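You operate a simulated robot arm through the tools that you are given. There is no shell and no other tool. Be economical: measure what you need, move in short steps, check, and stop when the job is done.

The job below is to be done with a simulated robot arm. You get a single attempt, and the scene is never put back.

## Task
Push the right cupboard door shut. Then put one of the posts from the grey side table on the top of the packing bench. Then fetch the eyelet block labelled "2.85" from the top of the packing bench and set it on top of the low teal wheel. Then take the small scoop on the top of the packing bench and put it away on the bench top beside the mixer. The order counts. Set down upright: post, eyelet block.

Only the result counts: the job must be done as asked and must still hold three seconds after the hand-in. Knocking over, shifting, dropping, spilling or breaking anything else fails it.

## Robot
A 6-joint arm with a two-finger gripper on a trunk, on a base that drives. Base frame: it is fixed to the floor where the robot stands at the start and does not move with it; the origin is under the middle of the robot, x ahead of it, y to its left, z up. Lengths are in m, angles in degrees, forces in N, time in s.
Its first joint turns from -166.0 to 166.0 degrees. Places, roughly: bench top beside the mixer (25x36 cm) [-5.48, 4.1, 0.8]; eyelet block [-0.25, 1.5, 0.75]; low teal wheel [0, 1.75, 0.75]; post [0.5, 1.25, 0.75]; right cupboard door [0.9, 0.1, 0.4]; small scoop [-0.5, 2.5, 0.75]; top of the packing bench [-0.5, 2.3, 0.8]. Payload 3.43 kg.
Tool frame: the origin (TCP) lies between the finger pads and is the grasp point; the fingertips stand 0.02 m ahead of it; z points along the fingers, y is the line along which they close. Largest opening 0.19 m; the body of the gripper starts 0.248 m behind the TCP.
Orientation is that of the tool frame in the base frame, as a unit quaternion [x, y, z, w]. With the fingers straight down and closing along the base's y, the tool's x points along the base's -x, its y along +y and its z along -z.

## Interface
- The arm moves only by the tool servo_tool. Its argument "deltas" is a list of rows, each an object (a shift or turn left out is 0, a gripper value left out holds the last) with "fingers": the finger opening in mm, from 0 to 190; "linear": the shift along the tool's x, y, z in mm, a list of three; "delta_rot": the turn, a rotation vector about the tool's x, y, z in degrees, a list of three. In form: [{"fingers": fingers, "linear": [x, y, z], "delta_rot": [rx, ry, rz]}, ...]. A call has 1 to 12 rows; each row is the pose to reach, as a shift and turn from the pose commanded when the call began, along the tool's axes at that moment. A row lasts 0.2 s, in which the tool goes at most 0.05 m and 8.6 degrees; a call with a longer step from one row to the next is refused whole, and so is a gripper value outside its range. A pose out of reach is approached as far as the arm can. The call stops where the force on the tool passes 40 N (or 10 N more than at its start, if that is more) or the arm is blocked; 0.2 s more then pass. The fingers move at their own pace (about 0.045 m/s each) and stop on an object; they squeeze with about 38 N. The grip force told is the motor's: it shows also when the fingers shut on nothing. Time passes only in rows, and 0.2 s behind the last, so rows that repeat a pose let the fingers close. It gives the time, the measured TCP pose, the force on the tool (base axes), the opening and the grip force at its end, in the units of the frame above (readings bear some noise), with the torque about the TCP (base axes, N m) and any sound that the robot's microphone picked up.
- Cameras (640 x 400 px; columns grow to the right, rows downward): "scene" is now at [-0.0011, 0.2679, 1.3735]; the picture's right is [0.77, -0.64, 0.00], its down [-0.34, -0.41, -0.85] and it looks along [0.54, 0.65, -0.53] (base axes); focal length 214 px, centre (320, 200). "wrist" rides on the gripper at [0.07, -0.008, -0.288] in the tool frame; the picture's right is [0.12, 0.99, 0.00], its down [-0.96, 0.11, -0.25] and it looks along [-0.25, 0.03, 0.97] (tool axes); focal length 261 px, centre (320, 200). There is no depth. A picture from a camera that has moved, and an enlarged one, comes with that camera's place and axes in the base frame and with its lens.
- grab_frame(camera): a new picture of that camera. It takes no simulated time.
- lift_body(by): slides the trunk up (or, below 0, down) by that many m; the arm and the scene camera ride with it, the base frame stays. It gives what a move gives, with no picture.
- roll_base(legs): drives the robot by 1 to 6 legs, each [ahead, turn to the left] in m and degrees, along the robot's own axes; the way and the turn of a leg run together, so that a leg with both is an arc; at most 1.5 m and 180 degrees a leg. The arm and the cameras ride along, it lands a little off, and it stops where it bumps. It gives what a move gives.
- pan_tilt(pan, tilt): turns the head with the scene camera to pan (to the left, within 155 degrees either way) and tilt (down, from -29 to 69), counted from straight ahead of the robot. It gives what a move gives.
- enlarge(camera, box): a new picture of the part [left, top, right, bottom] of that camera's present view, enlarged. It takes no simulated time.
- finish_job(): hands the job in; it is judged then, once.

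Go step by step. Nothing tells you exact positions but the pictures and the camera data: compare them with the known pose of the tool, close in by small moves and look again before you grip or let go. The budget is 165 turns and 128 pictures, counting those below and the enlarged ones. Unless the task says otherwise, let go and move clear before handing in.

The tools are called as name(argument=value, ...) on one line, values as JSON. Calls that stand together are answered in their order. servo_tool: Moves the arm, as the interface text tells. Its arguments: {"type":"object","properties":{"deltas":{"type":"array","items":{"type":"object","properties":{"fingers":{"type":"number"},"linear":{"type":"array","items":{"type":"number"}},"delta_rot":{"type":"array","items":{"type":"number"}}}}}},"required":["deltas"]} The other tools are called the same way: lift_body (by) slides the trunk up or down; roll_base (legs) drives the base; pan_tilt (pan, tilt) turns the head that bears the scene camera; grab_frame (camera) takes a picture; enlarge (camera, box) takes an enlarged picture of a part of a camera's view; finish_job () hands the job in.

At the start:

```text
t: 0.0
ee_pos: [0.2174, 0.8208, 1.1021]
ee_rot: [-0.001, 1.0, 0.0, 0.001]
wrist_force: [-0.2, -1.0, -0.4]
wrist_torque: [0.02, -0.02, -0.01]
grip_width: 0.1898
gripper_force: 0.1
trunk travel left (down, up): [-0.175, 0.065]
robot x, y, heading: [0.0007, -0.0004, 0.0]
head pan, tilt: [56.9, 59.0]
```

scene: 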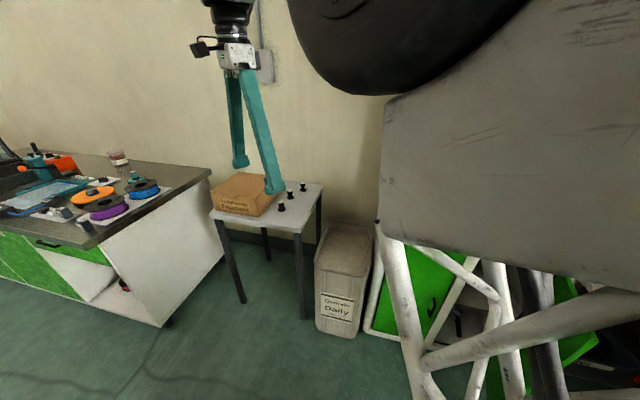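
wrist: 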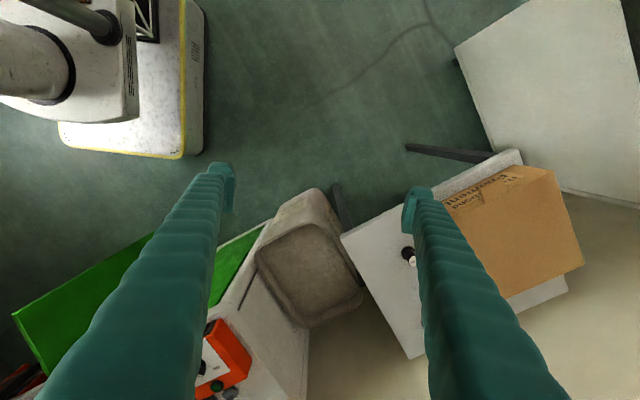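

I see the packing bench at left, the grey side table with a box and three posts, and the cupboard at right. I'll look at the cupboard first.

pan_tilt(pan=0, tilt=45)

grab_frame(camera="scene")

```text
t: 1.3
ee_pos: [0.2184, 0.8209, 1.1025]
ee_rot: [0.0, 1.0, 0.001, 0.0]
wrist_force: [0.4, 0.8, -1.1]
wrist_torque: [0.0, -0.01, 0.0]
grip_width: 0.1902
gripper_force: 0.2
trunk travel left (down, up): [-0.175, 0.065]
robot x, y, heading: [-0.0026, -0.0016, 0.4]
head pan, tilt: [0.0, 45.0]
```

```text
125 pictures are left
camera scene: at [0.0254, 0.2321, 1.3752], right [0.37, -0.93, 0.0], down [-0.48, -0.19, -0.86], along [0.8, 0.32, -0.51], focal length 214 px, centre (320, 200)
```

scene: 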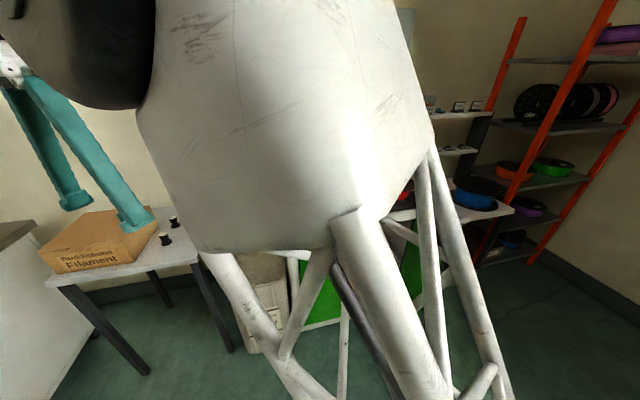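

The robot's own trunk blocks part of the view; I'll look again and pan right.

pan_tilt(pan=-40, tilt=45)

grab_frame(camera="scene")

```text
t: 2.3
ee_pos: [0.2194, 0.8199, 1.1022]
ee_rot: [0.001, 1.0, 0.0, 0.0]
wrist_force: [1.1, 0.3, 0.4]
wrist_torque: [0.01, -0.05, -0.04]
grip_width: 0.1899
gripper_force: 0.0
trunk travel left (down, up): [-0.175, 0.065]
robot x, y, heading: [0.0025, 0.0005, -0.3]
head pan, tilt: [-40.0, 45.0]
```

```text
124 pictures are left
camera scene: at [0.0257, 0.2314, 1.3753], right [0.36, -0.93, 0.0], down [-0.48, -0.18, -0.86], along [0.8, 0.31, -0.51], focal length 214 px, centre (320, 200)
```

scene: 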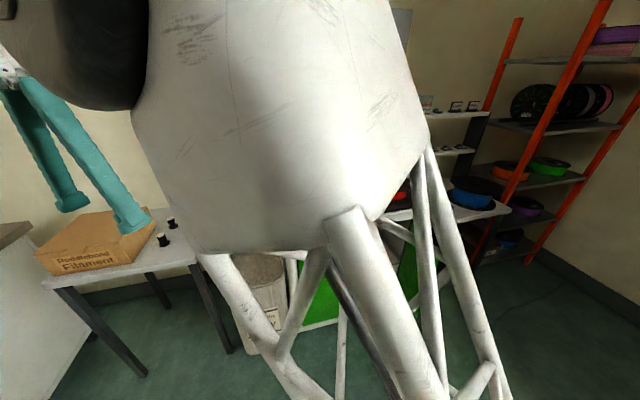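

The head seems to stop near 21° left, so I'll use the wrist camera: swing the arm toward the front of the robot, staying high, and look down at the cupboard.

servo_tool(deltas=[{"linear": [-23, -42, 0]}, {"linear": [-46, -84, 0]}, {"linear": [-69, -126, 0]}, {"linear": [-92, -168, 0]}, {"linear": [-115, -210, 0]}, {"linear": [-138, -252, 0]}, {"linear": [-161, -294, 0]}, {"linear": [-184, -336, 0]}, {"linear": [-207, -378, 0]}, {"linear": [-230, -420, 0]}, {"linear": [-230, -420, 0]}])

grab_frame(camera="wrist")

grab_frame(camera="scene")

```text
t: 4.7
ee_pos: [0.4489, 0.401, 1.1023]
ee_rot: [0.0, 1.0, 0.0, 0.0]
wrist_force: [-0.6, 0.2, -0.1]
wrist_torque: [-0.06, 0.0, 0.01]
grip_width: 0.1898
gripper_force: 0.1
trunk travel left (down, up): [-0.175, 0.065]
robot x, y, heading: [-0.0004, -0.0005, -0.0]
head pan, tilt: [-40.0, 45.0]
```

```text
123 pictures are left
camera wrist: at [0.3781, 0.3941, 1.3906], right [-0.12, 0.99, 0.0], down [0.96, 0.12, 0.25], along [0.25, 0.03, -0.97], focal length 261 px, centre (320, 200)
```

wrist: 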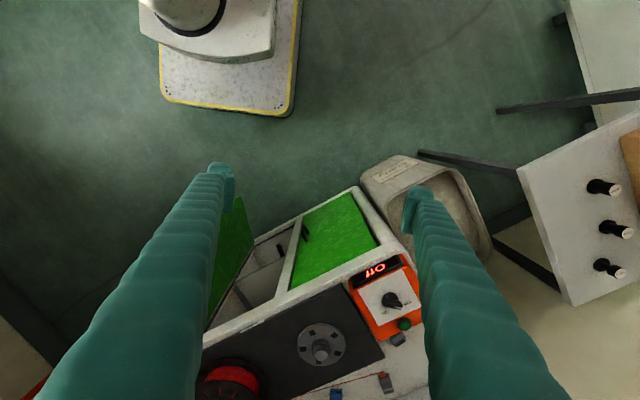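

```text
122 pictures are left
camera scene: at [-0.0516, 0.1183, 1.3527], right [-1.0, -0.09, 0.0], down [-0.06, 0.71, -0.7], along [0.06, -0.69, -0.72], focal length 214 px, centre (320, 200)
```

scene: 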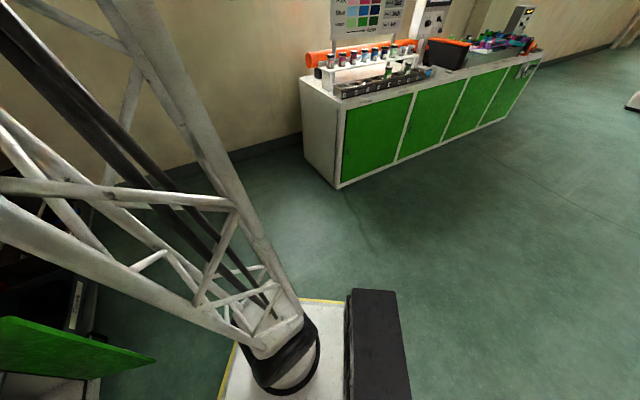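

The right door stands open, hidden partly behind a finger. Let me enlarge both views.

enlarge(camera="wrist", box=[180, 160, 440, 360])

pan_tilt(pan=0, tilt=55)

grab_frame(camera="scene")

```text
2.00 times, centred on (310, 260) of wrist
camera zoom: at [0.3781, 0.3941, 1.3906], right [-0.12, 0.99, 0.0], down [0.96, 0.12, 0.25], along [0.25, 0.03, -0.97], focal length 521 px, centre (340, 80)
```

zoom: 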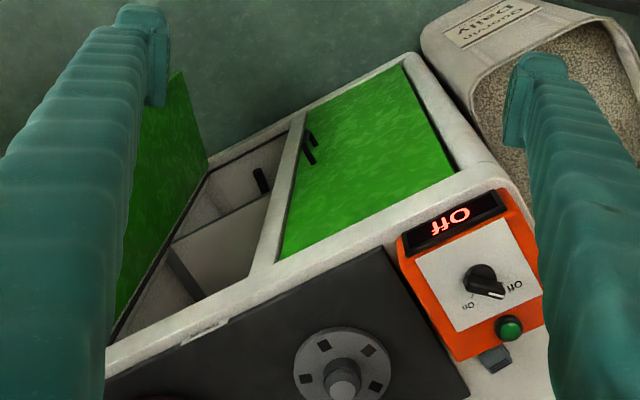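

```text
t: 5.8
ee_pos: [0.4483, 0.4029, 1.1024]
ee_rot: [-0.001, 1.0, 0.0, -0.001]
wrist_force: [0.6, 0.4, 0.5]
wrist_torque: [0.01, 0.02, 0.01]
grip_width: 0.1901
gripper_force: 0.0
trunk travel left (down, up): [-0.175, 0.065]
robot x, y, heading: [0.001, -0.0009, -0.3]
head pan, tilt: [0.0, 55.0]
```

```text
120 pictures are left
camera scene: at [-0.0511, 0.1217, 1.3473], right [-1.0, -0.09, 0.0], down [-0.07, 0.76, -0.65], along [0.06, -0.64, -0.76], focal length 214 px, centre (320, 200)
```

scene: 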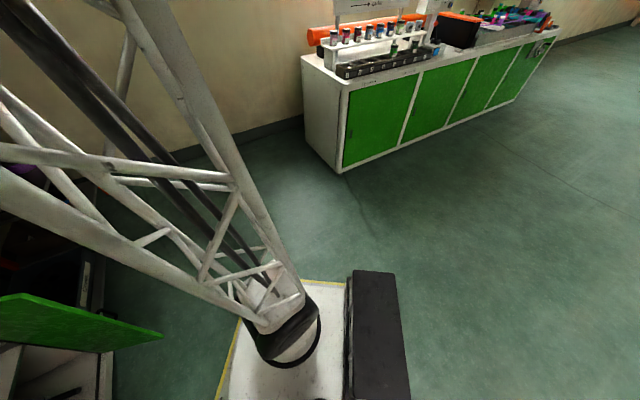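

The right door is open about 75°, hinged at roughly (0.99, 0.12), its free edge near (0.74, 0.03). I'll bring the closed gripper over to the outer (right) side of it, turned parallel to the cupboard front, and look.

servo_tool(deltas=[{"fingers": 0, "linear": [-30, -38, 0], "delta_rot": [0, 0, -3.4]}, {"linear": [-60, -76, 0], "delta_rot": [0, 0, -6.8]}, {"linear": [-90, -114, 0], "delta_rot": [0, 0, -10.2]}, {"linear": [-120, -152, 0], "delta_rot": [0, 0, -13.6]}, {"linear": [-150, -190, 0], "delta_rot": [0, 0, -17]}, {"linear": [-180, -228, 0], "delta_rot": [0, 0, -20.4]}, {"linear": [-210, -266, 0], "delta_rot": [0, 0, -23.8]}, {"linear": [-240, -304, 0], "delta_rot": [0, 0, -27.2]}, {"linear": [-270, -342, 0], "delta_rot": [0, 0, -30.6]}, {"linear": [-300, -380, 0], "delta_rot": [0, 0, -34]}, {"linear": [-325, -420, 0], "delta_rot": [0, 0, -34]}, {"linear": [-350, -460, 0], "delta_rot": [0, 0, -34]}])

grab_frame(camera="wrist")

grab_frame(camera="scene")

```text
t: 8.4
ee_pos: [0.7972, -0.0594, 1.1021]
ee_rot: [-0.293, 0.956, -0.001, -0.001]
wrist_force: [-0.4, -0.5, 0.4]
wrist_torque: [-0.14, -0.11, 0.01]
grip_width: 0.0001
gripper_force: 34.4
trunk travel left (down, up): [-0.175, 0.065]
robot x, y, heading: [0.0024, 0.0, 0.2]
head pan, tilt: [0.0, 55.0]
```

```text
119 pictures are left
camera wrist: at [0.7438, -0.1047, 1.3912], right [-0.65, 0.76, 0.0], down [0.73, 0.63, 0.25], along [0.19, 0.16, -0.97], focal length 261 px, centre (320, 200)
```

wrist: 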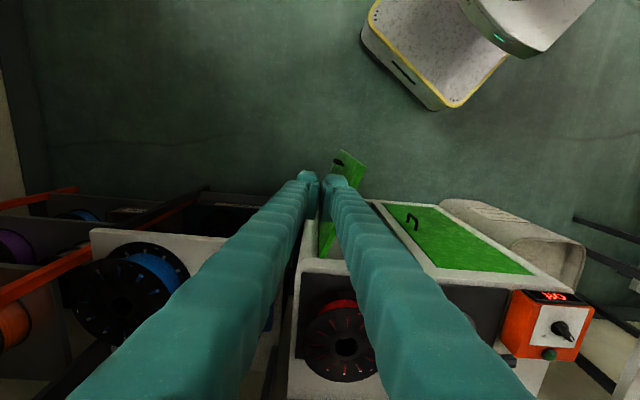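

```text
118 pictures are left
camera scene: at [0.0134, 0.1988, 1.3403], right [0.0, -1.0, 0.0], down [-0.82, 0.0, -0.57], along [0.57, 0.0, -0.82], focal length 214 px, centre (320, 200)
```

scene: 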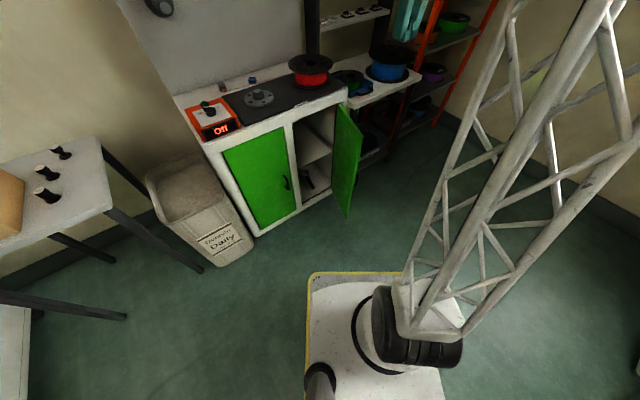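

The scene camera now sees the door well: top edge z≈0.72, hinge (1.0, 0.11), tip (0.76, 0.02). The tool is about 9 cm on its outer side, so I'll lower it straight down.

servo_tool(deltas=[{"fingers": 0, "linear": [0, 0, 48]}, {"linear": [0, 0, 96]}, {"linear": [0, 0, 144]}, {"linear": [0, 0, 192]}, {"linear": [0, 0, 240]}, {"linear": [0, 0, 288]}, {"linear": [0, 0, 336]}, {"linear": [0, 0, 384]}, {"linear": [0, 0, 432]}, {"linear": [0, 0, 480]}, {"linear": [0, 0, 480]}])

grab_frame(camera="scene")

grab_frame(camera="wrist")

```text
t: 10.8
ee_pos: [0.7971, -0.0591, 0.6201]
ee_rot: [-0.293, 0.956, 0.0, 0.0]
wrist_force: [-1.1, 0.5, -0.8]
wrist_torque: [-0.01, 0.02, 0.0]
grip_width: 0.0
gripper_force: 34.8
trunk travel left (down, up): [-0.175, 0.065]
robot x, y, heading: [0.0024, -0.0044, -0.0]
head pan, tilt: [0.0, 55.0]
```

```text
117 pictures are left
camera scene: at [0.0138, 0.1984, 1.3404], right [0.0, -1.0, 0.0], down [-0.82, 0.0, -0.57], along [0.57, 0.0, -0.82], focal length 214 px, centre (320, 200)
```

scene: 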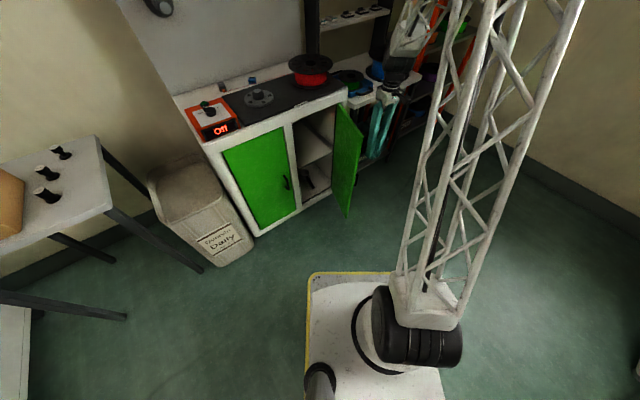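

```text
116 pictures are left
camera wrist: at [0.7444, -0.1053, 0.909], right [-0.65, 0.76, 0.0], down [0.73, 0.63, 0.25], along [0.19, 0.16, -0.97], focal length 261 px, centre (320, 200)
```

wrist: 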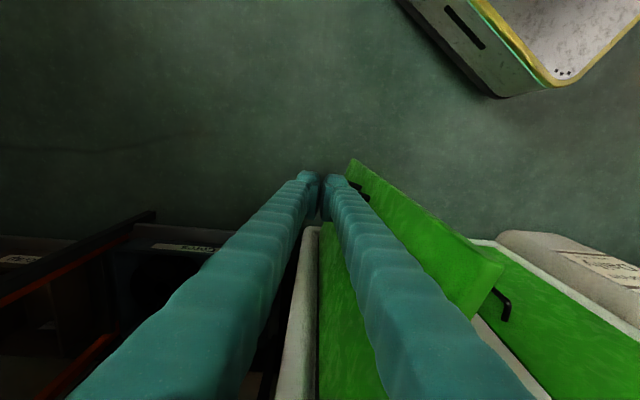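

Clear on all sides. Now push the door along its arc slowly.

servo_tool(deltas=[{"linear": [-25, 16, 0]}, {"linear": [-50, 32, 0]}, {"linear": [-74, 48, 0]}, {"linear": [-80, 70, 0]}, {"linear": [-86, 91, 0]}, {"linear": [-91, 112, 0]}, {"linear": [-104, 130, 0]}, {"linear": [-117, 149, 0]}, {"linear": [-130, 167, 0]}, {"linear": [-150, 182, 0]}, {"linear": [-169, 197, 0]}])

grab_frame(camera="scene")

```text
t: 13.2
ee_pos: [0.8272, 0.1983, 0.6216]
ee_rot: [-0.292, 0.956, 0.0, -0.001]
wrist_force: [-0.5, -0.6, -0.6]
wrist_torque: [0.04, -0.01, 0.04]
grip_width: 0.0
gripper_force: 34.4
trunk travel left (down, up): [-0.175, 0.065]
robot x, y, heading: [0.0032, -0.0007, 0.0]
head pan, tilt: [0.0, 55.0]
```

```text
115 pictures are left
camera scene: at [0.0137, 0.1984, 1.3405], right [0.0, -1.0, 0.0], down [-0.82, 0.0, -0.57], along [0.57, 0.0, -0.82], focal length 214 px, centre (320, 200)
```

scene: 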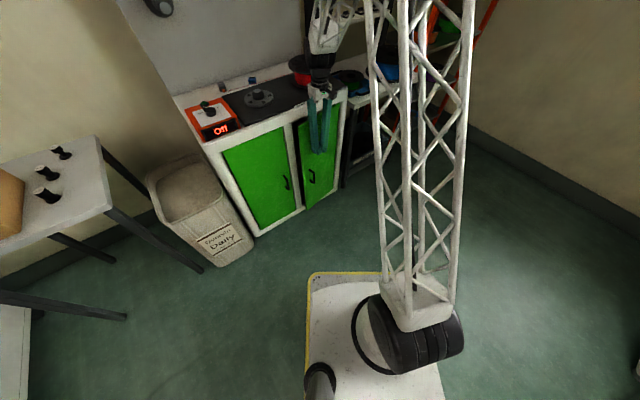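

The door is swinging closed. Keep pushing until it meets resistance.

servo_tool(deltas=[{"linear": [-16, 7, 0]}, {"linear": [-32, 13, 0]}, {"linear": [-48, 19, 0]}, {"linear": [-60, 22, 0]}, {"linear": [-70, 24, 0]}, {"linear": [-80, 25, 0]}, {"linear": [-88, 25, 0]}, {"linear": [-96, 25, 0]}, {"linear": [-104, 25, 0]}])

enlarge(camera="scene", box=[200, 60, 400, 240])

```text
t: 14.2
ee_pos: [0.8547, 0.2404, 0.6211]
ee_rot: [-0.291, 0.957, -0.001, -0.005]
wrist_force: [-10.0, -6.2, 5.5]
wrist_torque: [1.39, -1.86, 0.49]
grip_width: 0.0001
gripper_force: 34.4
trunk travel left (down, up): [-0.175, 0.065]
robot x, y, heading: [-0.0007, -0.0034, -0.2]
head pan, tilt: [0.0, 55.0]
stopped in row 4: the force on the tool passed its limit at 64 N (the readings are from after the stop); the commanded pose is now the measured one
```

```text
2.22 times, centred on (300, 150) of scene
camera zoom: at [0.0135, 0.1983, 1.3405], right [0.0, -1.0, 0.0], down [-0.82, 0.0, -0.57], along [0.57, 0.0, -0.82], focal length 477 px, centre (364, 311)
```

zoom: 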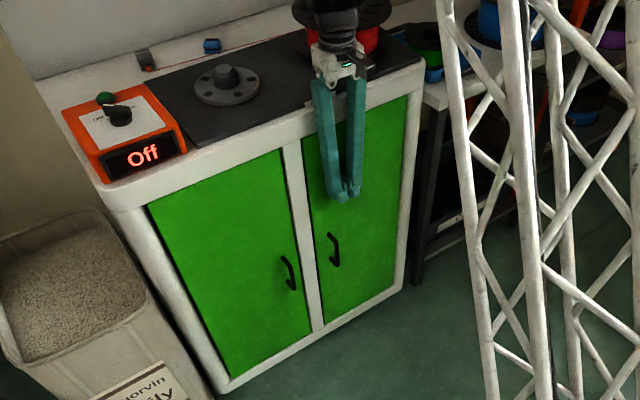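

The door looks flush. I'll back away outward and check.

servo_tool(deltas=[{"linear": [30, 0, 0]}, {"linear": [75, 0, 0]}, {"linear": [120, 0, 0]}, {"linear": [160, 0, 0]}, {"linear": [160, 0, -48]}, {"linear": [160, 0, -96]}, {"linear": [160, 0, -144]}, {"linear": [160, 0, -192]}, {"linear": [160, 0, -240]}, {"linear": [160, 0, -288]}, {"linear": [160, 0, -336]}, {"linear": [160, 0, -380]}])

enlarge(camera="scene", box=[200, 60, 400, 240])

grab_frame(camera="scene")

```text
t: 16.8
ee_pos: [0.7283, 0.1539, 1.003]
ee_rot: [-0.291, 0.957, 0.0, -0.006]
wrist_force: [-0.1, -0.3, -0.6]
wrist_torque: [-0.01, 0.03, 0.0]
grip_width: 0.0
gripper_force: 34.5
trunk travel left (down, up): [-0.175, 0.065]
robot x, y, heading: [0.0025, -0.0037, -0.1]
head pan, tilt: [0.0, 55.0]
```

```text
2.22 times, centred on (300, 150) of scene
camera zoom: at [0.0141, 0.1985, 1.3404], right [0.0, -1.0, 0.0], down [-0.82, 0.0, -0.57], along [0.57, 0.0, -0.82], focal length 477 px, centre (364, 311)
```

zoom: 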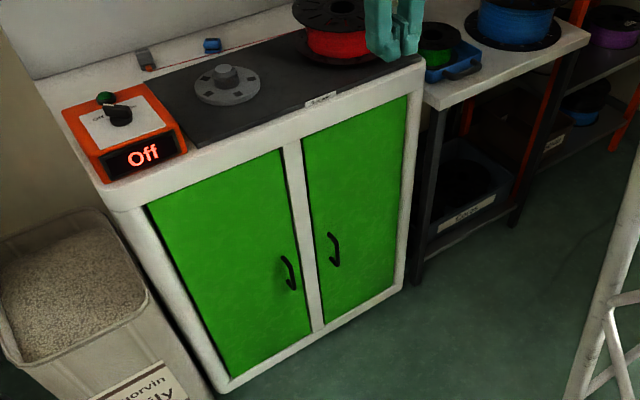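

```text
112 pictures are left
camera scene: at [0.0141, 0.1985, 1.3404], right [0.0, -1.0, 0.0], down [-0.82, 0.0, -0.57], along [0.57, 0.0, -0.82], focal length 214 px, centre (320, 200)
```

scene: 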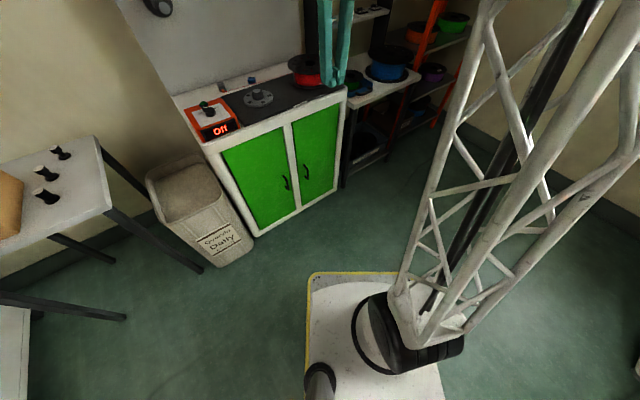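

Door is shut. Next: the post. I'll tuck the arm, then turn left 90° and drive toward the gap between the side table and the bench.

servo_tool(deltas=[{"linear": [36, 15, -16], "delta_rot": [0, 0, 5.5]}, {"linear": [73, 29, -33], "delta_rot": [0, 0, 11]}, {"linear": [109, 43, -50], "delta_rot": [0, 0, 17]}, {"linear": [146, 58, -66], "delta_rot": [0, 0, 23]}, {"linear": [182, 72, -83], "delta_rot": [0, 0, 28]}, {"linear": [219, 87, -100], "delta_rot": [0, 0, 34]}])

roll_base(legs=[[0, 90], [0.7, 0]])

pan_tilt(pan=0, tilt=45)

grab_frame(camera="scene")

grab_frame(camera="wrist")

```text
t: 18.2
ee_pos: [0.4981, 0.1052, 1.1046]
ee_rot: [0.002, 1.0, -0.002, -0.007]
wrist_force: [0.8, 0.4, -1.0]
wrist_torque: [-0.06, 0.27, -0.02]
grip_width: 0.0
gripper_force: 33.9
trunk travel left (down, up): [-0.175, 0.065]
robot x, y, heading: [0.0009, -0.0027, -0.0]
head pan, tilt: [0.0, 55.0]
```

```text
t: 26.0
ee_pos: [-0.0848, 1.2008, 1.1055]
ee_rot: [-0.701, 0.713, -0.005, -0.003]
wrist_force: [-0.4, 0.0, -0.3]
wrist_torque: [0.03, -0.03, 0.01]
grip_width: 0.0
gripper_force: 34.4
trunk travel left (down, up): [-0.175, 0.065]
robot x, y, heading: [0.0138, 0.7035, 88.8]
head pan, tilt: [0.0, 55.0]
```

```text
t: 26.7
ee_pos: [-0.0845, 1.2022, 1.1045]
ee_rot: [-0.701, 0.713, -0.005, -0.002]
wrist_force: [-1.0, -0.3, -0.6]
wrist_torque: [-0.02, -0.01, 0.0]
grip_width: 0.0004
gripper_force: 34.4
trunk travel left (down, up): [-0.175, 0.065]
robot x, y, heading: [0.0149, 0.7036, 89.1]
head pan, tilt: [0.0, 45.0]
```

```text
111 pictures are left
camera scene: at [-0.1839, 0.7289, 1.3538], right [1.0, -0.02, 0.0], down [-0.01, -0.71, -0.71], along [0.01, 0.71, -0.71], focal length 214 px, centre (320, 200)
```

scene: 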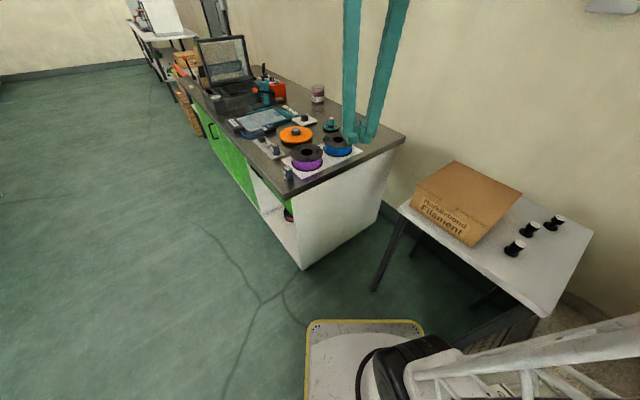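

```text
110 pictures are left
camera wrist: at [-0.0777, 1.1352, 1.3935], right [-0.99, -0.1, 0.0], down [-0.1, 0.97, 0.24], along [-0.02, 0.24, -0.97], focal length 261 px, centre (320, 200)
```

wrist: 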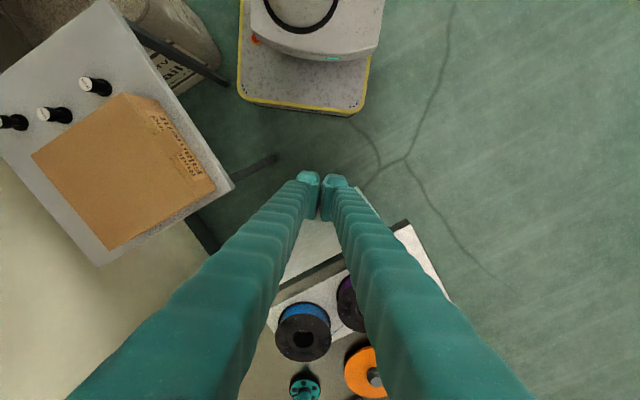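

Excellent view. I'll enlarge the bench and the posts to fix their positions.

enlarge(camera="scene", box=[210, 60, 410, 190])

enlarge(camera="scene", box=[390, 140, 620, 300])

enlarge(camera="wrist", box=[0, 40, 240, 200])

```text
3.08 times, centred on (310, 125) of scene
camera zoom: at [-0.1839, 0.7289, 1.3538], right [1.0, -0.02, 0.0], down [-0.01, -0.71, -0.71], along [0.01, 0.71, -0.71], focal length 660 px, centre (351, 431)
```

zoom: 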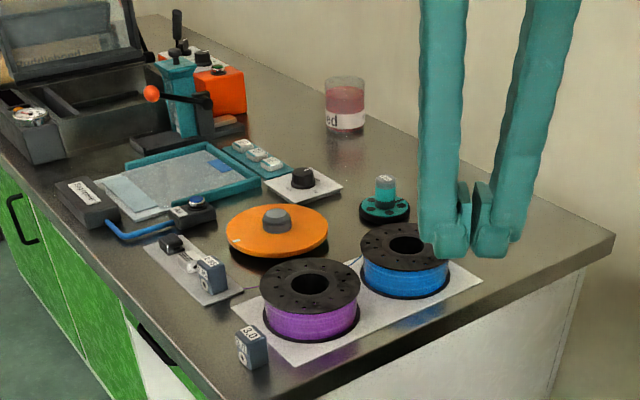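

```text
2.50 times, centred on (505, 220) of scene
camera zoom: at [-0.1839, 0.7289, 1.3538], right [1.0, -0.02, 0.0], down [-0.01, -0.71, -0.71], along [0.01, 0.71, -0.71], focal length 536 px, centre (-142, 150)
```

zoom: 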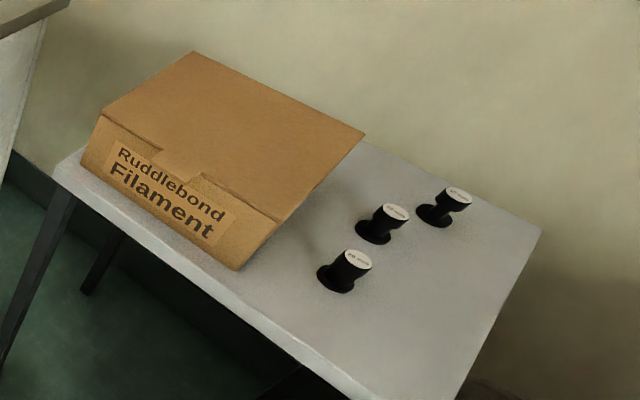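

```text
2.50 times, centred on (120, 120) of wrist
camera zoom: at [-0.0777, 1.1352, 1.3935], right [-0.99, -0.1, 0.0], down [-0.1, 0.97, 0.24], along [-0.02, 0.24, -0.97], focal length 652 px, centre (820, 400)
```

zoom: 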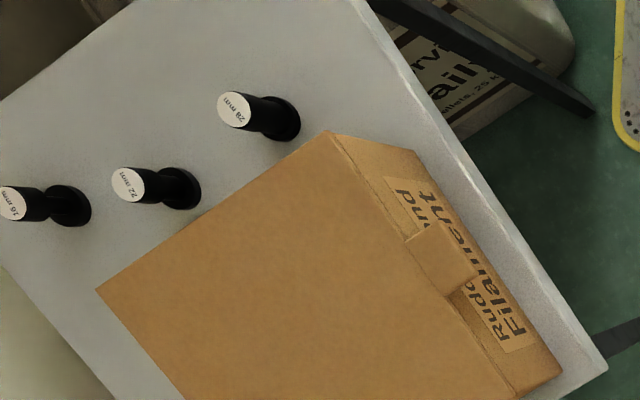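

Posts: the "20 mm" one is at about (0.42, 1.08), table top ≈0.75, cap top ≈0.805. The teal wheel is near (-0.10, 1.85) and the candidate block near (-0.31, 1.49). I'll drive 0.2 m ahead so everything is in reach from one spot, and check the labels.

roll_base(legs=[[0.2, 0]])

grab_frame(camera="scene")

enlarge(camera="scene", box=[240, 100, 360, 210])

```text
t: 28.3
ee_pos: [-0.0809, 1.4017, 1.1046]
ee_rot: [-0.701, 0.713, -0.004, -0.002]
wrist_force: [-0.1, -0.4, 0.2]
wrist_torque: [0.01, 0.01, -0.02]
grip_width: 0.0
gripper_force: 34.3
trunk travel left (down, up): [-0.175, 0.065]
robot x, y, heading: [0.018, 0.9035, 89.1]
head pan, tilt: [0.0, 45.0]
```

```text
106 pictures are left
camera scene: at [-0.1803, 0.9291, 1.3539], right [1.0, -0.02, 0.0], down [-0.01, -0.71, -0.71], along [0.01, 0.71, -0.71], focal length 214 px, centre (320, 200)
```

scene: 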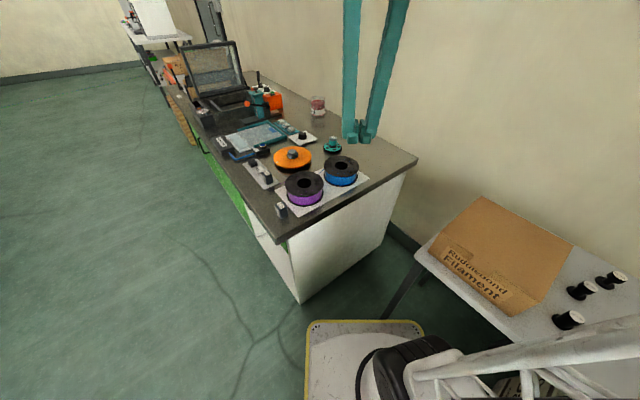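

```text
3.64 times, centred on (300, 155) of scene
camera zoom: at [-0.1803, 0.9291, 1.3539], right [1.0, -0.02, 0.0], down [-0.01, -0.71, -0.71], along [0.01, 0.71, -0.71], focal length 780 px, centre (393, 364)
```

zoom: 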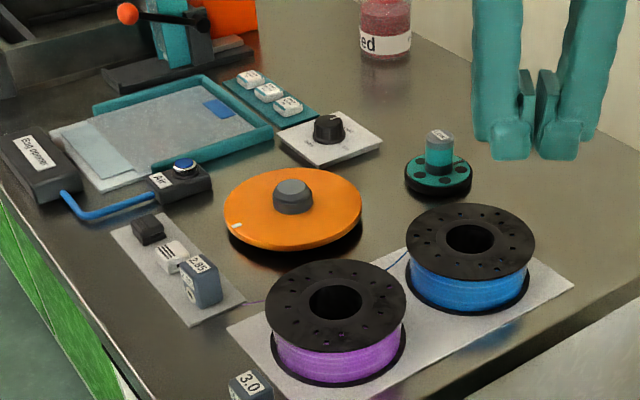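

Labels: the corner block reads "3.0"; the one on the paper looks like "2.85". I'll get close-ups from the wrist camera.

grab_frame(camera="wrist")

enlarge(camera="scene", box=[240, 130, 300, 170])

enlarge(camera="scene", box=[310, 125, 370, 165])

```text
104 pictures are left
camera wrist: at [-0.0741, 1.3353, 1.3935], right [-0.99, -0.1, 0.0], down [-0.1, 0.97, 0.24], along [-0.02, 0.24, -0.97], focal length 261 px, centre (320, 200)
```

wrist: 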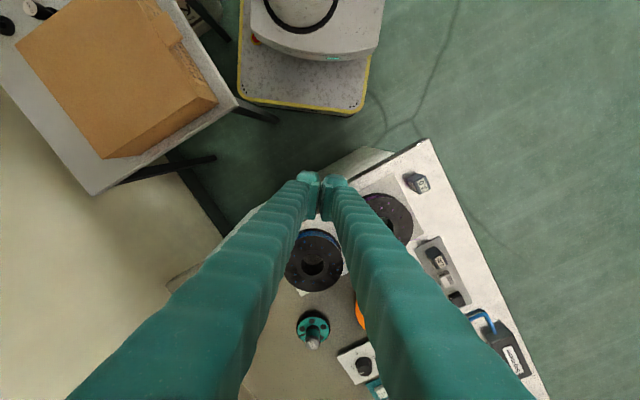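

```text
10.00 times, centred on (270, 150) of scene
camera zoom: at [-0.1803, 0.9291, 1.3539], right [1.0, -0.02, 0.0], down [-0.01, -0.71, -0.71], along [0.01, 0.71, -0.71], focal length 2145 px, centre (820, 700)
```

zoom: 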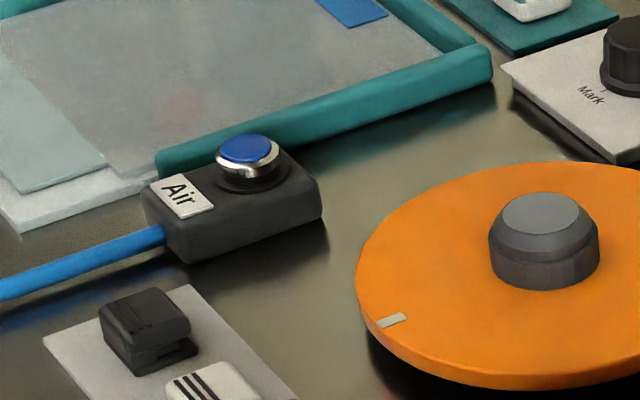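

```text
10.00 times, centred on (340, 145) of scene
camera zoom: at [-0.1803, 0.9291, 1.3539], right [1.0, -0.02, 0.0], down [-0.01, -0.71, -0.71], along [0.01, 0.71, -0.71], focal length 2145 px, centre (120, 750)
```

zoom: 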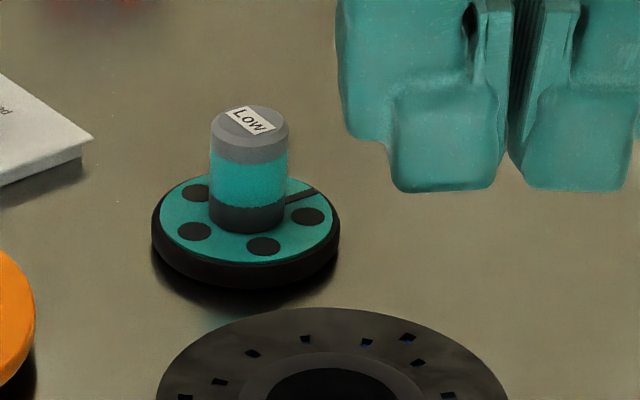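

The wheel is the one labelled "Low" (about 4 cm hub on a disc). First the post: swing over above the 20 mm post with the fingers' closing line along the row of posts.

servo_tool(deltas=[{"fingers": 80, "linear": [25, -40, 0], "delta_rot": [0, 0, -3]}, {"linear": [50, -80, 0], "delta_rot": [0, 0, -6]}, {"linear": [75, -120, 0], "delta_rot": [0, 0, -9]}, {"linear": [100, -160, 0], "delta_rot": [0, 0, -12]}, {"linear": [125, -200, 0], "delta_rot": [0, 0, -15]}, {"linear": [150, -240, 0], "delta_rot": [0, 0, -18]}, {"linear": [175, -280, 0], "delta_rot": [0, 0, -21]}, {"linear": [200, -320, 0], "delta_rot": [0, 0, -24]}, {"linear": [225, -360, 0], "delta_rot": [0, 0, -27]}, {"linear": [250, -400, 0], "delta_rot": [0, 0, -30]}, {"linear": [275, -440, 0], "delta_rot": [0, 0, -33]}, {"linear": [300, -480, 0], "delta_rot": [0, 0, -36]}])

grab_frame(camera="wrist")

grab_frame(camera="scene")

```text
t: 30.3
ee_pos: [0.22, 1.2339, 1.0984]
ee_rot: [0.902, -0.431, 0.001, 0.018]
wrist_force: [-0.7, -0.6, 2.0]
wrist_torque: [0.26, -0.23, -0.01]
grip_width: 0.0798
gripper_force: 0.0
trunk travel left (down, up): [-0.175, 0.065]
robot x, y, heading: [0.0177, 0.9029, 89.1]
head pan, tilt: [0.0, 45.0]
stopped in row 10: the arm was blocked; the commanded pose is now the measured one
```

```text
101 pictures are left
camera wrist: at [0.2754, 1.1952, 1.3872], right [-0.7, -0.72, 0.03], down [-0.69, 0.69, 0.23], along [-0.19, 0.14, -0.97], focal length 261 px, centre (320, 200)
```

wrist: 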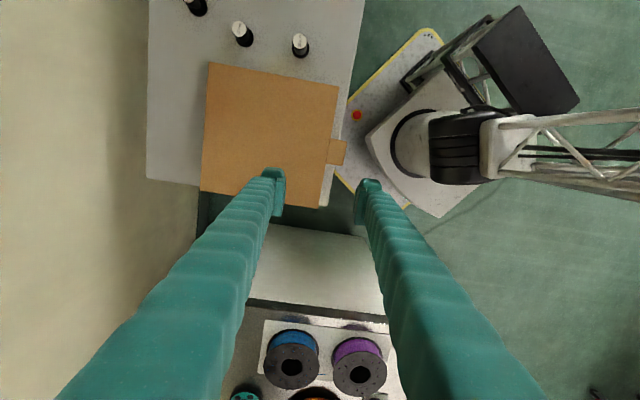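

```text
100 pictures are left
camera scene: at [-0.2, 0.9256, 1.3533], right [0.98, 0.21, 0.0], down [0.15, -0.69, -0.7], along [-0.15, 0.69, -0.71], focal length 214 px, centre (320, 200)
```

scene: 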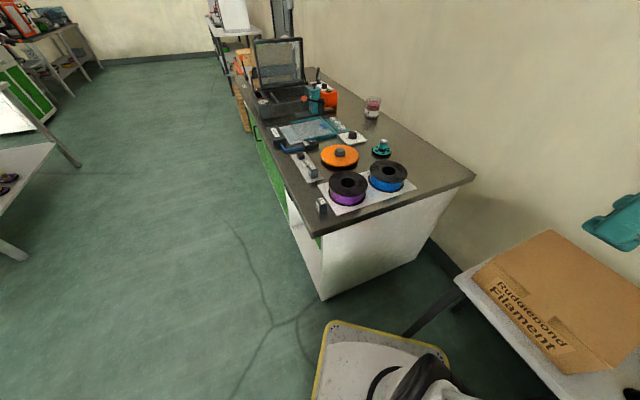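

The arm blocked when folded close to the trunk. I'll back the base 0.25 m so the post is at a comfortable radius.

roll_base(legs=[[-0.25, 0]])

servo_tool(deltas=[{"linear": [0, -30, 0]}, {"linear": [0, -70, 0]}, {"linear": [0, -110, 0]}, {"linear": [0, -150, 0]}])

grab_frame(camera="wrist")

```text
t: 32.1
ee_pos: [0.2191, 0.984, 1.0974]
ee_rot: [0.901, -0.433, 0.001, 0.019]
wrist_force: [0.0, 0.4, -0.7]
wrist_torque: [0.01, 0.02, -0.02]
grip_width: 0.0799
gripper_force: 0.0
trunk travel left (down, up): [-0.175, 0.065]
robot x, y, heading: [0.0131, 0.6563, 89.2]
head pan, tilt: [0.0, 45.0]
```

```text
t: 33.1
ee_pos: [0.3349, 1.0774, 1.0928]
ee_rot: [0.901, -0.434, 0.001, 0.02]
wrist_force: [-0.3, 0.3, 1.0]
wrist_torque: [0.19, -0.18, 0.01]
grip_width: 0.0801
gripper_force: 0.0
trunk travel left (down, up): [-0.175, 0.065]
robot x, y, heading: [0.0166, 0.6531, 89.5]
head pan, tilt: [0.0, 45.0]
```

```text
99 pictures are left
camera wrist: at [0.3908, 1.0387, 1.3811], right [-0.7, -0.71, 0.04], down [-0.69, 0.69, 0.23], along [-0.19, 0.14, -0.97], focal length 261 px, centre (320, 200)
```

wrist: 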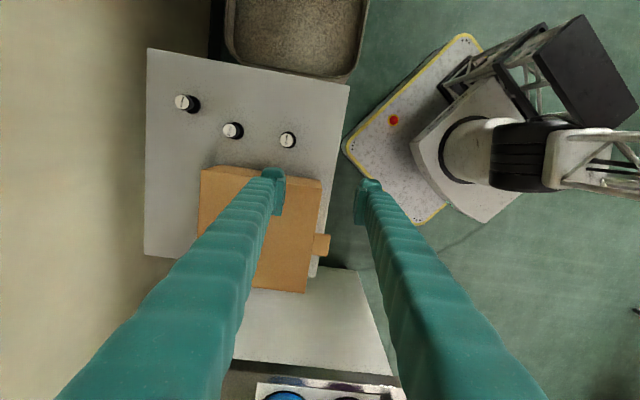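

The view confirms the post at (0.423, 1.080). I'll level the tool, move above it and check.

servo_tool(deltas=[{"linear": [26, -35, 0], "delta_rot": [1, -0.6, 0]}, {"linear": [53, -70, 0], "delta_rot": [2, -1.1, 0]}, {"linear": [53, -70, 0], "delta_rot": [2, -1.1, 0]}])

grab_frame(camera="wrist")

```text
t: 34.0
ee_pos: [0.4238, 1.0791, 1.0902]
ee_rot: [0.901, -0.434, -0.001, 0.0]
wrist_force: [0.6, 0.0, 0.4]
wrist_torque: [-0.04, -0.02, 0.02]
grip_width: 0.08
gripper_force: 0.1
trunk travel left (down, up): [-0.175, 0.065]
robot x, y, heading: [0.0148, 0.6542, 89.0]
head pan, tilt: [0.0, 45.0]
```

```text
98 pictures are left
camera wrist: at [0.4747, 1.0313, 1.3786], right [-0.7, -0.71, 0.0], down [-0.69, 0.68, 0.25], along [-0.18, 0.17, -0.97], focal length 261 px, centre (320, 200)
```

wrist: 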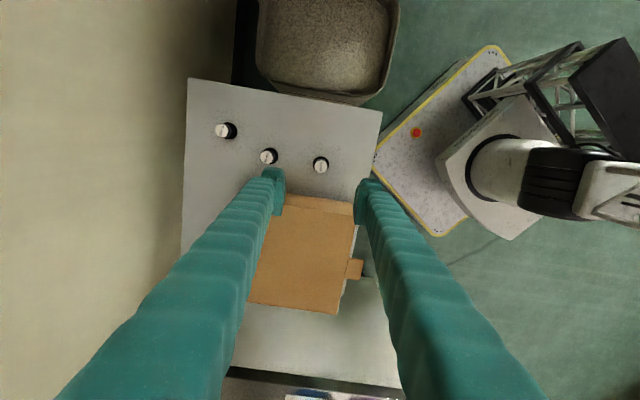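

Aligned. Descend to just above the post and look.

servo_tool(deltas=[{"linear": [0, 0, 42]}, {"linear": [0, 0, 84]}, {"linear": [0, 0, 126]}, {"linear": [0, 0, 168]}, {"linear": [0, 0, 205]}, {"linear": [0, 0, 205]}])

grab_frame(camera="wrist")

```text
t: 35.4
ee_pos: [0.4229, 1.0802, 0.8861]
ee_rot: [0.901, -0.434, 0.0, 0.001]
wrist_force: [-0.8, 0.2, 0.4]
wrist_torque: [-0.01, 0.01, 0.04]
grip_width: 0.0801
gripper_force: 0.1
trunk travel left (down, up): [-0.175, 0.065]
robot x, y, heading: [0.0148, 0.6537, 89.2]
head pan, tilt: [0.0, 45.0]
```

```text
97 pictures are left
camera wrist: at [0.4731, 1.0314, 1.1737], right [-0.7, -0.71, 0.0], down [-0.69, 0.68, 0.25], along [-0.18, 0.17, -0.97], focal length 261 px, centre (320, 200)
```

wrist: 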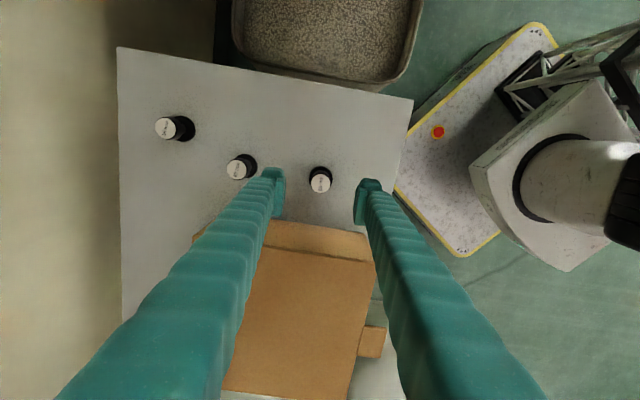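

Well centred. Narrow slightly, descend to grasp height and close.

servo_tool(deltas=[{"fingers": 64, "linear": [0, 0, 20]}, {"linear": [0, 0, 45]}, {"linear": [0, 0, 70]}, {"linear": [0, 0, 95]}, {"fingers": 0, "linear": [0, 0, 95]}, {"linear": [0, 0, 95]}, {"linear": [0, 0, 95]}, {"linear": [0, 0, 95]}, {"linear": [0, 0, 95]}])

grab_frame(camera="wrist")

```text
t: 37.4
ee_pos: [0.4227, 1.0809, 0.7914]
ee_rot: [0.901, -0.434, 0.0, 0.0]
wrist_force: [-1.1, 0.2, 0.3]
wrist_torque: [-0.01, 0.01, 0.0]
grip_width: 0.0263
gripper_force: 38.5
trunk travel left (down, up): [-0.175, 0.065]
robot x, y, heading: [0.0132, 0.655, 89.4]
head pan, tilt: [0.0, 45.0]
```

```text
96 pictures are left
camera wrist: at [0.4741, 1.0314, 1.0791], right [-0.7, -0.71, 0.0], down [-0.69, 0.68, 0.25], along [-0.18, 0.17, -0.97], focal length 261 px, centre (320, 200)
```

wrist: 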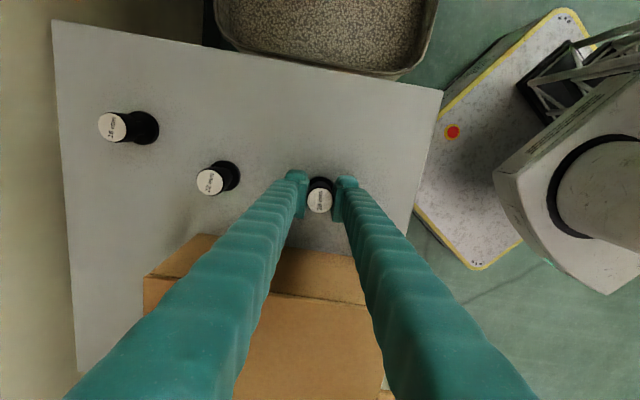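

Gripped (26 mm). Lift up, checking it holds.

servo_tool(deltas=[{"linear": [0, 0, -30]}, {"linear": [0, 0, -75]}, {"linear": [0, 0, -120]}, {"linear": [0, 0, -165]}, {"linear": [0, 0, -210]}, {"linear": [0, 0, -255]}, {"linear": [0, 0, -300]}])

roll_base(legs=[[0.25, 0]])

grab_frame(camera="wrist")

grab_frame(camera="scene")

```text
t: 39.0
ee_pos: [0.424, 1.0796, 1.0911]
ee_rot: [0.901, -0.433, 0.0, 0.0]
wrist_force: [0.6, 0.1, -1.7]
wrist_torque: [-0.02, 0.07, 0.0]
grip_width: 0.0262
gripper_force: 37.8
trunk travel left (down, up): [-0.175, 0.065]
robot x, y, heading: [0.0138, 0.6514, 89.3]
head pan, tilt: [0.0, 45.0]
```

```text
t: 40.8
ee_pos: [0.4268, 1.3296, 1.0902]
ee_rot: [0.901, -0.433, 0.001, 0.0]
wrist_force: [-0.4, 0.2, -1.5]
wrist_torque: [-0.04, 0.02, -0.04]
grip_width: 0.0263
gripper_force: 37.9
trunk travel left (down, up): [-0.175, 0.065]
robot x, y, heading: [0.0159, 0.9033, 88.9]
head pan, tilt: [0.0, 45.0]
```

```text
95 pictures are left
camera wrist: at [0.4776, 1.2807, 1.3795], right [-0.7, -0.71, 0.0], down [-0.69, 0.68, 0.25], along [-0.18, 0.17, -0.97], focal length 261 px, centre (320, 200)
```

wrist: 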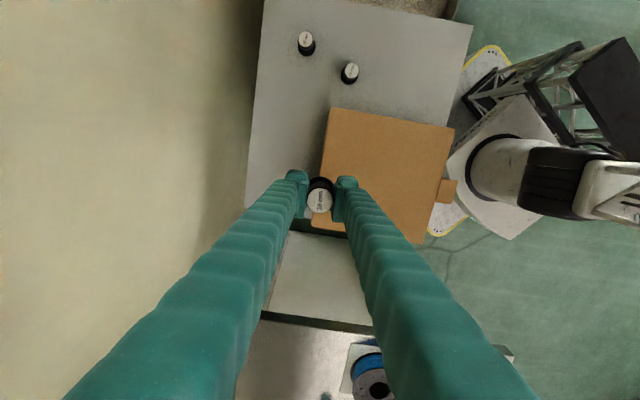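

```text
94 pictures are left
camera scene: at [-0.1806, 0.9278, 1.3539], right [1.0, -0.01, 0.0], down [-0.01, -0.71, -0.71], along [0.01, 0.71, -0.71], focal length 214 px, centre (320, 200)
```

scene: 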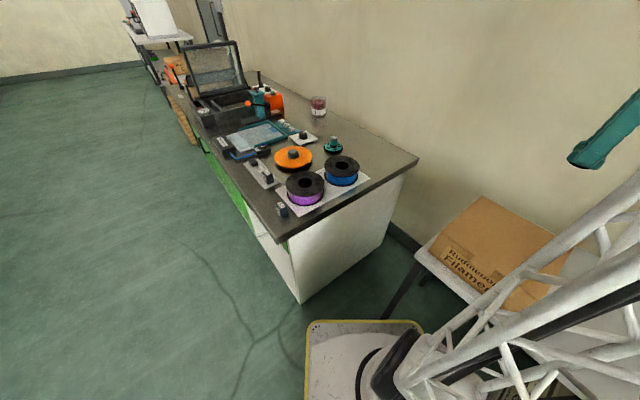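

Post held. Free spot on the bench: right of the blue spool, about (0.09, 1.74). Moving above it.

servo_tool(deltas=[{"linear": [-48, 1, 0]}, {"linear": [-96, 2, 0]}, {"linear": [-144, 2, 0]}, {"linear": [-192, 3, 0]}, {"linear": [-240, 3, 0]}, {"linear": [-288, 4, 0]}, {"linear": [-336, 5, 0]}, {"linear": [-384, 5, 0]}, {"linear": [-432, 6, 0]}, {"linear": [-480, 7, 0]}, {"linear": [-528, 7, 0]}, {"linear": [-528, 7, 0]}])

grab_frame(camera="wrist")

enlarge(camera="scene", box=[220, 60, 440, 220])

```text
t: 43.4
ee_pos: [0.0914, 1.7371, 1.0912]
ee_rot: [0.901, -0.433, 0.0, 0.0]
wrist_force: [-0.3, 0.9, -1.9]
wrist_torque: [-0.03, 0.0, -0.01]
grip_width: 0.0259
gripper_force: 37.6
trunk travel left (down, up): [-0.175, 0.065]
robot x, y, heading: [0.017, 0.9028, 89.3]
head pan, tilt: [0.0, 45.0]
```

```text
93 pictures are left
camera wrist: at [0.1412, 1.6889, 1.3794], right [-0.7, -0.71, 0.0], down [-0.69, 0.68, 0.25], along [-0.18, 0.17, -0.97], focal length 261 px, centre (320, 200)
```

wrist: 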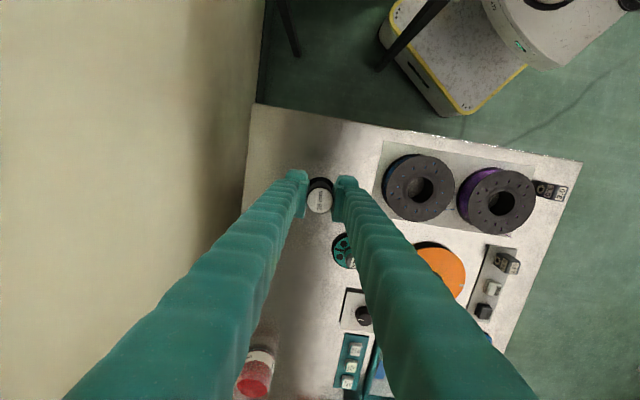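

```text
2.50 times, centred on (330, 140) of scene
camera zoom: at [-0.1806, 0.9282, 1.3538], right [1.0, -0.01, 0.0], down [-0.01, -0.71, -0.71], along [0.01, 0.71, -0.71], focal length 536 px, centre (295, 350)
```

zoom: 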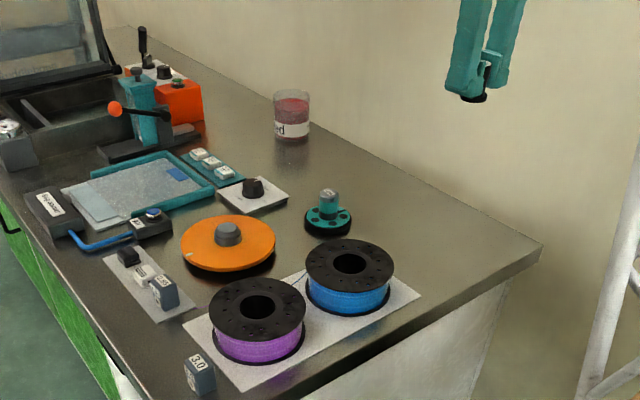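

Bench top triangulates to z≈0.80, and the spot below is clear. Lower to just above it.

servo_tool(deltas=[{"linear": [0, 0, 45]}, {"linear": [0, 0, 90]}, {"linear": [0, 0, 135]}, {"linear": [0, 0, 175]}, {"linear": [0, 0, 205]}, {"linear": [0, 0, 220]}, {"linear": [0, 0, 220]}])

enlarge(camera="scene", box=[330, 90, 450, 170])

```text
t: 45.0
ee_pos: [0.091, 1.7375, 0.8715]
ee_rot: [0.901, -0.433, 0.0, 0.001]
wrist_force: [0.2, 0.0, -1.1]
wrist_torque: [-0.02, 0.01, 0.0]
grip_width: 0.0262
gripper_force: 38.3
trunk travel left (down, up): [-0.175, 0.065]
robot x, y, heading: [0.0165, 0.9046, 89.1]
head pan, tilt: [0.0, 45.0]
```

```text
5.00 times, centred on (390, 130) of scene
camera zoom: at [-0.1806, 0.928, 1.3539], right [1.0, -0.01, 0.0], down [-0.01, -0.71, -0.71], along [0.01, 0.71, -0.71], focal length 1072 px, centre (-30, 550)
```

zoom: 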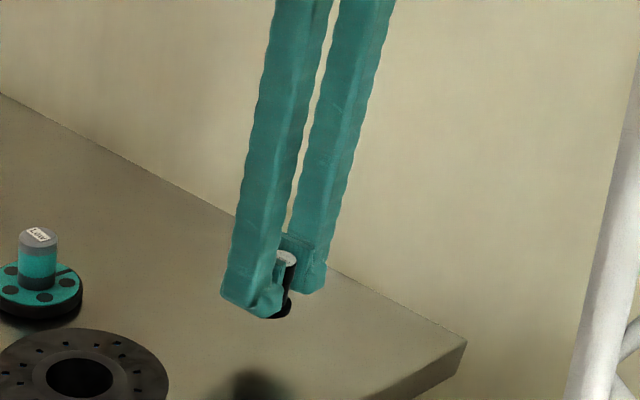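

servo_tool(deltas=[{"linear": [0, 0, 4]}, {"linear": [0, 0, 8]}, {"linear": [0, 0, 12]}, {"linear": [0, 0, 16]}, {"linear": [0, 0, 20]}, {"linear": [0, 0, 23]}])

enlarge(camera="scene", box=[360, 120, 420, 160])

```text
t: 46.4
ee_pos: [0.0906, 1.7384, 0.8489]
ee_rot: [0.901, -0.433, -0.001, -0.001]
wrist_force: [0.0, 0.3, -1.5]
wrist_torque: [0.03, 0.04, 0.01]
grip_width: 0.0264
gripper_force: 38.1
trunk travel left (down, up): [-0.175, 0.065]
robot x, y, heading: [0.0182, 0.9026, 89.2]
head pan, tilt: [0.0, 45.0]
```

```text
10.00 times, centred on (390, 140) of scene
camera zoom: at [-0.1806, 0.9279, 1.3539], right [1.0, -0.01, 0.0], down [-0.01, -0.71, -0.71], along [0.01, 0.71, -0.71], focal length 2145 px, centre (-380, 800)
```

zoom: 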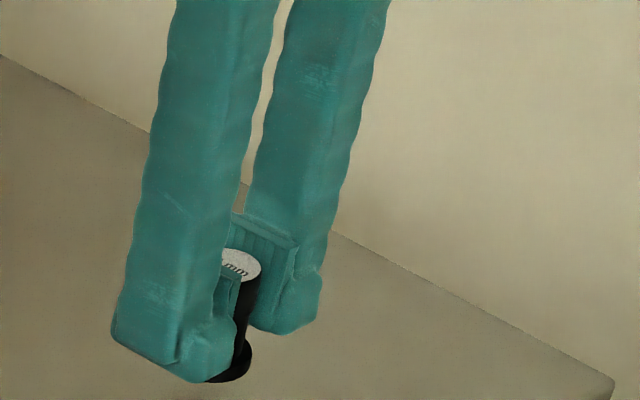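

servo_tool(deltas=[{"linear": [0, 0, 2]}, {"linear": [0, 0, 4]}, {"linear": [0, 0, 6]}, {"linear": [0, 0, 8]}])

```text
t: 47.4
ee_pos: [0.0916, 1.7378, 0.8392]
ee_rot: [0.901, -0.433, 0.0, 0.0]
wrist_force: [0.0, -0.6, -1.5]
wrist_torque: [0.01, -0.05, 0.0]
grip_width: 0.0262
gripper_force: 38.0
trunk travel left (down, up): [-0.175, 0.065]
robot x, y, heading: [0.0147, 0.9043, 89.3]
head pan, tilt: [0.0, 45.0]
```

servo_tool(deltas=[{"linear": [0, 0, 2]}, {"linear": [0, 0, 4]}, {"linear": [0, 0, 6]}])

enlarge(camera="scene", box=[360, 120, 420, 160])

```text
t: 48.2
ee_pos: [0.091, 1.7385, 0.8343]
ee_rot: [0.902, -0.433, 0.0, 0.001]
wrist_force: [0.4, -0.4, -0.8]
wrist_torque: [0.01, -0.01, -0.01]
grip_width: 0.0259
gripper_force: 38.2
trunk travel left (down, up): [-0.175, 0.065]
robot x, y, heading: [0.0191, 0.9019, 89.4]
head pan, tilt: [0.0, 45.0]
```

```text
10.00 times, centred on (390, 140) of scene
camera zoom: at [-0.1806, 0.9279, 1.3539], right [1.0, -0.01, 0.0], down [-0.01, -0.71, -0.71], along [0.01, 0.71, -0.71], focal length 2145 px, centre (-380, 800)
```

zoom: 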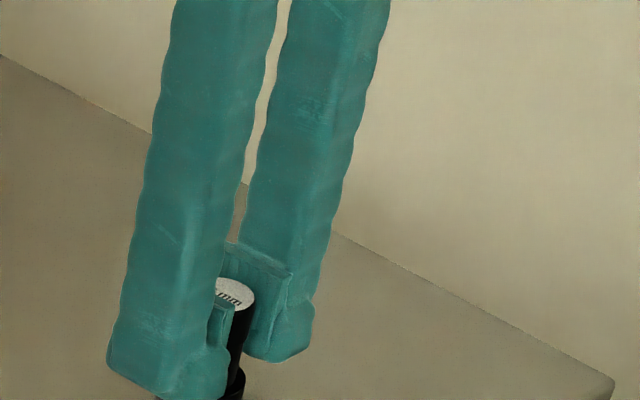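

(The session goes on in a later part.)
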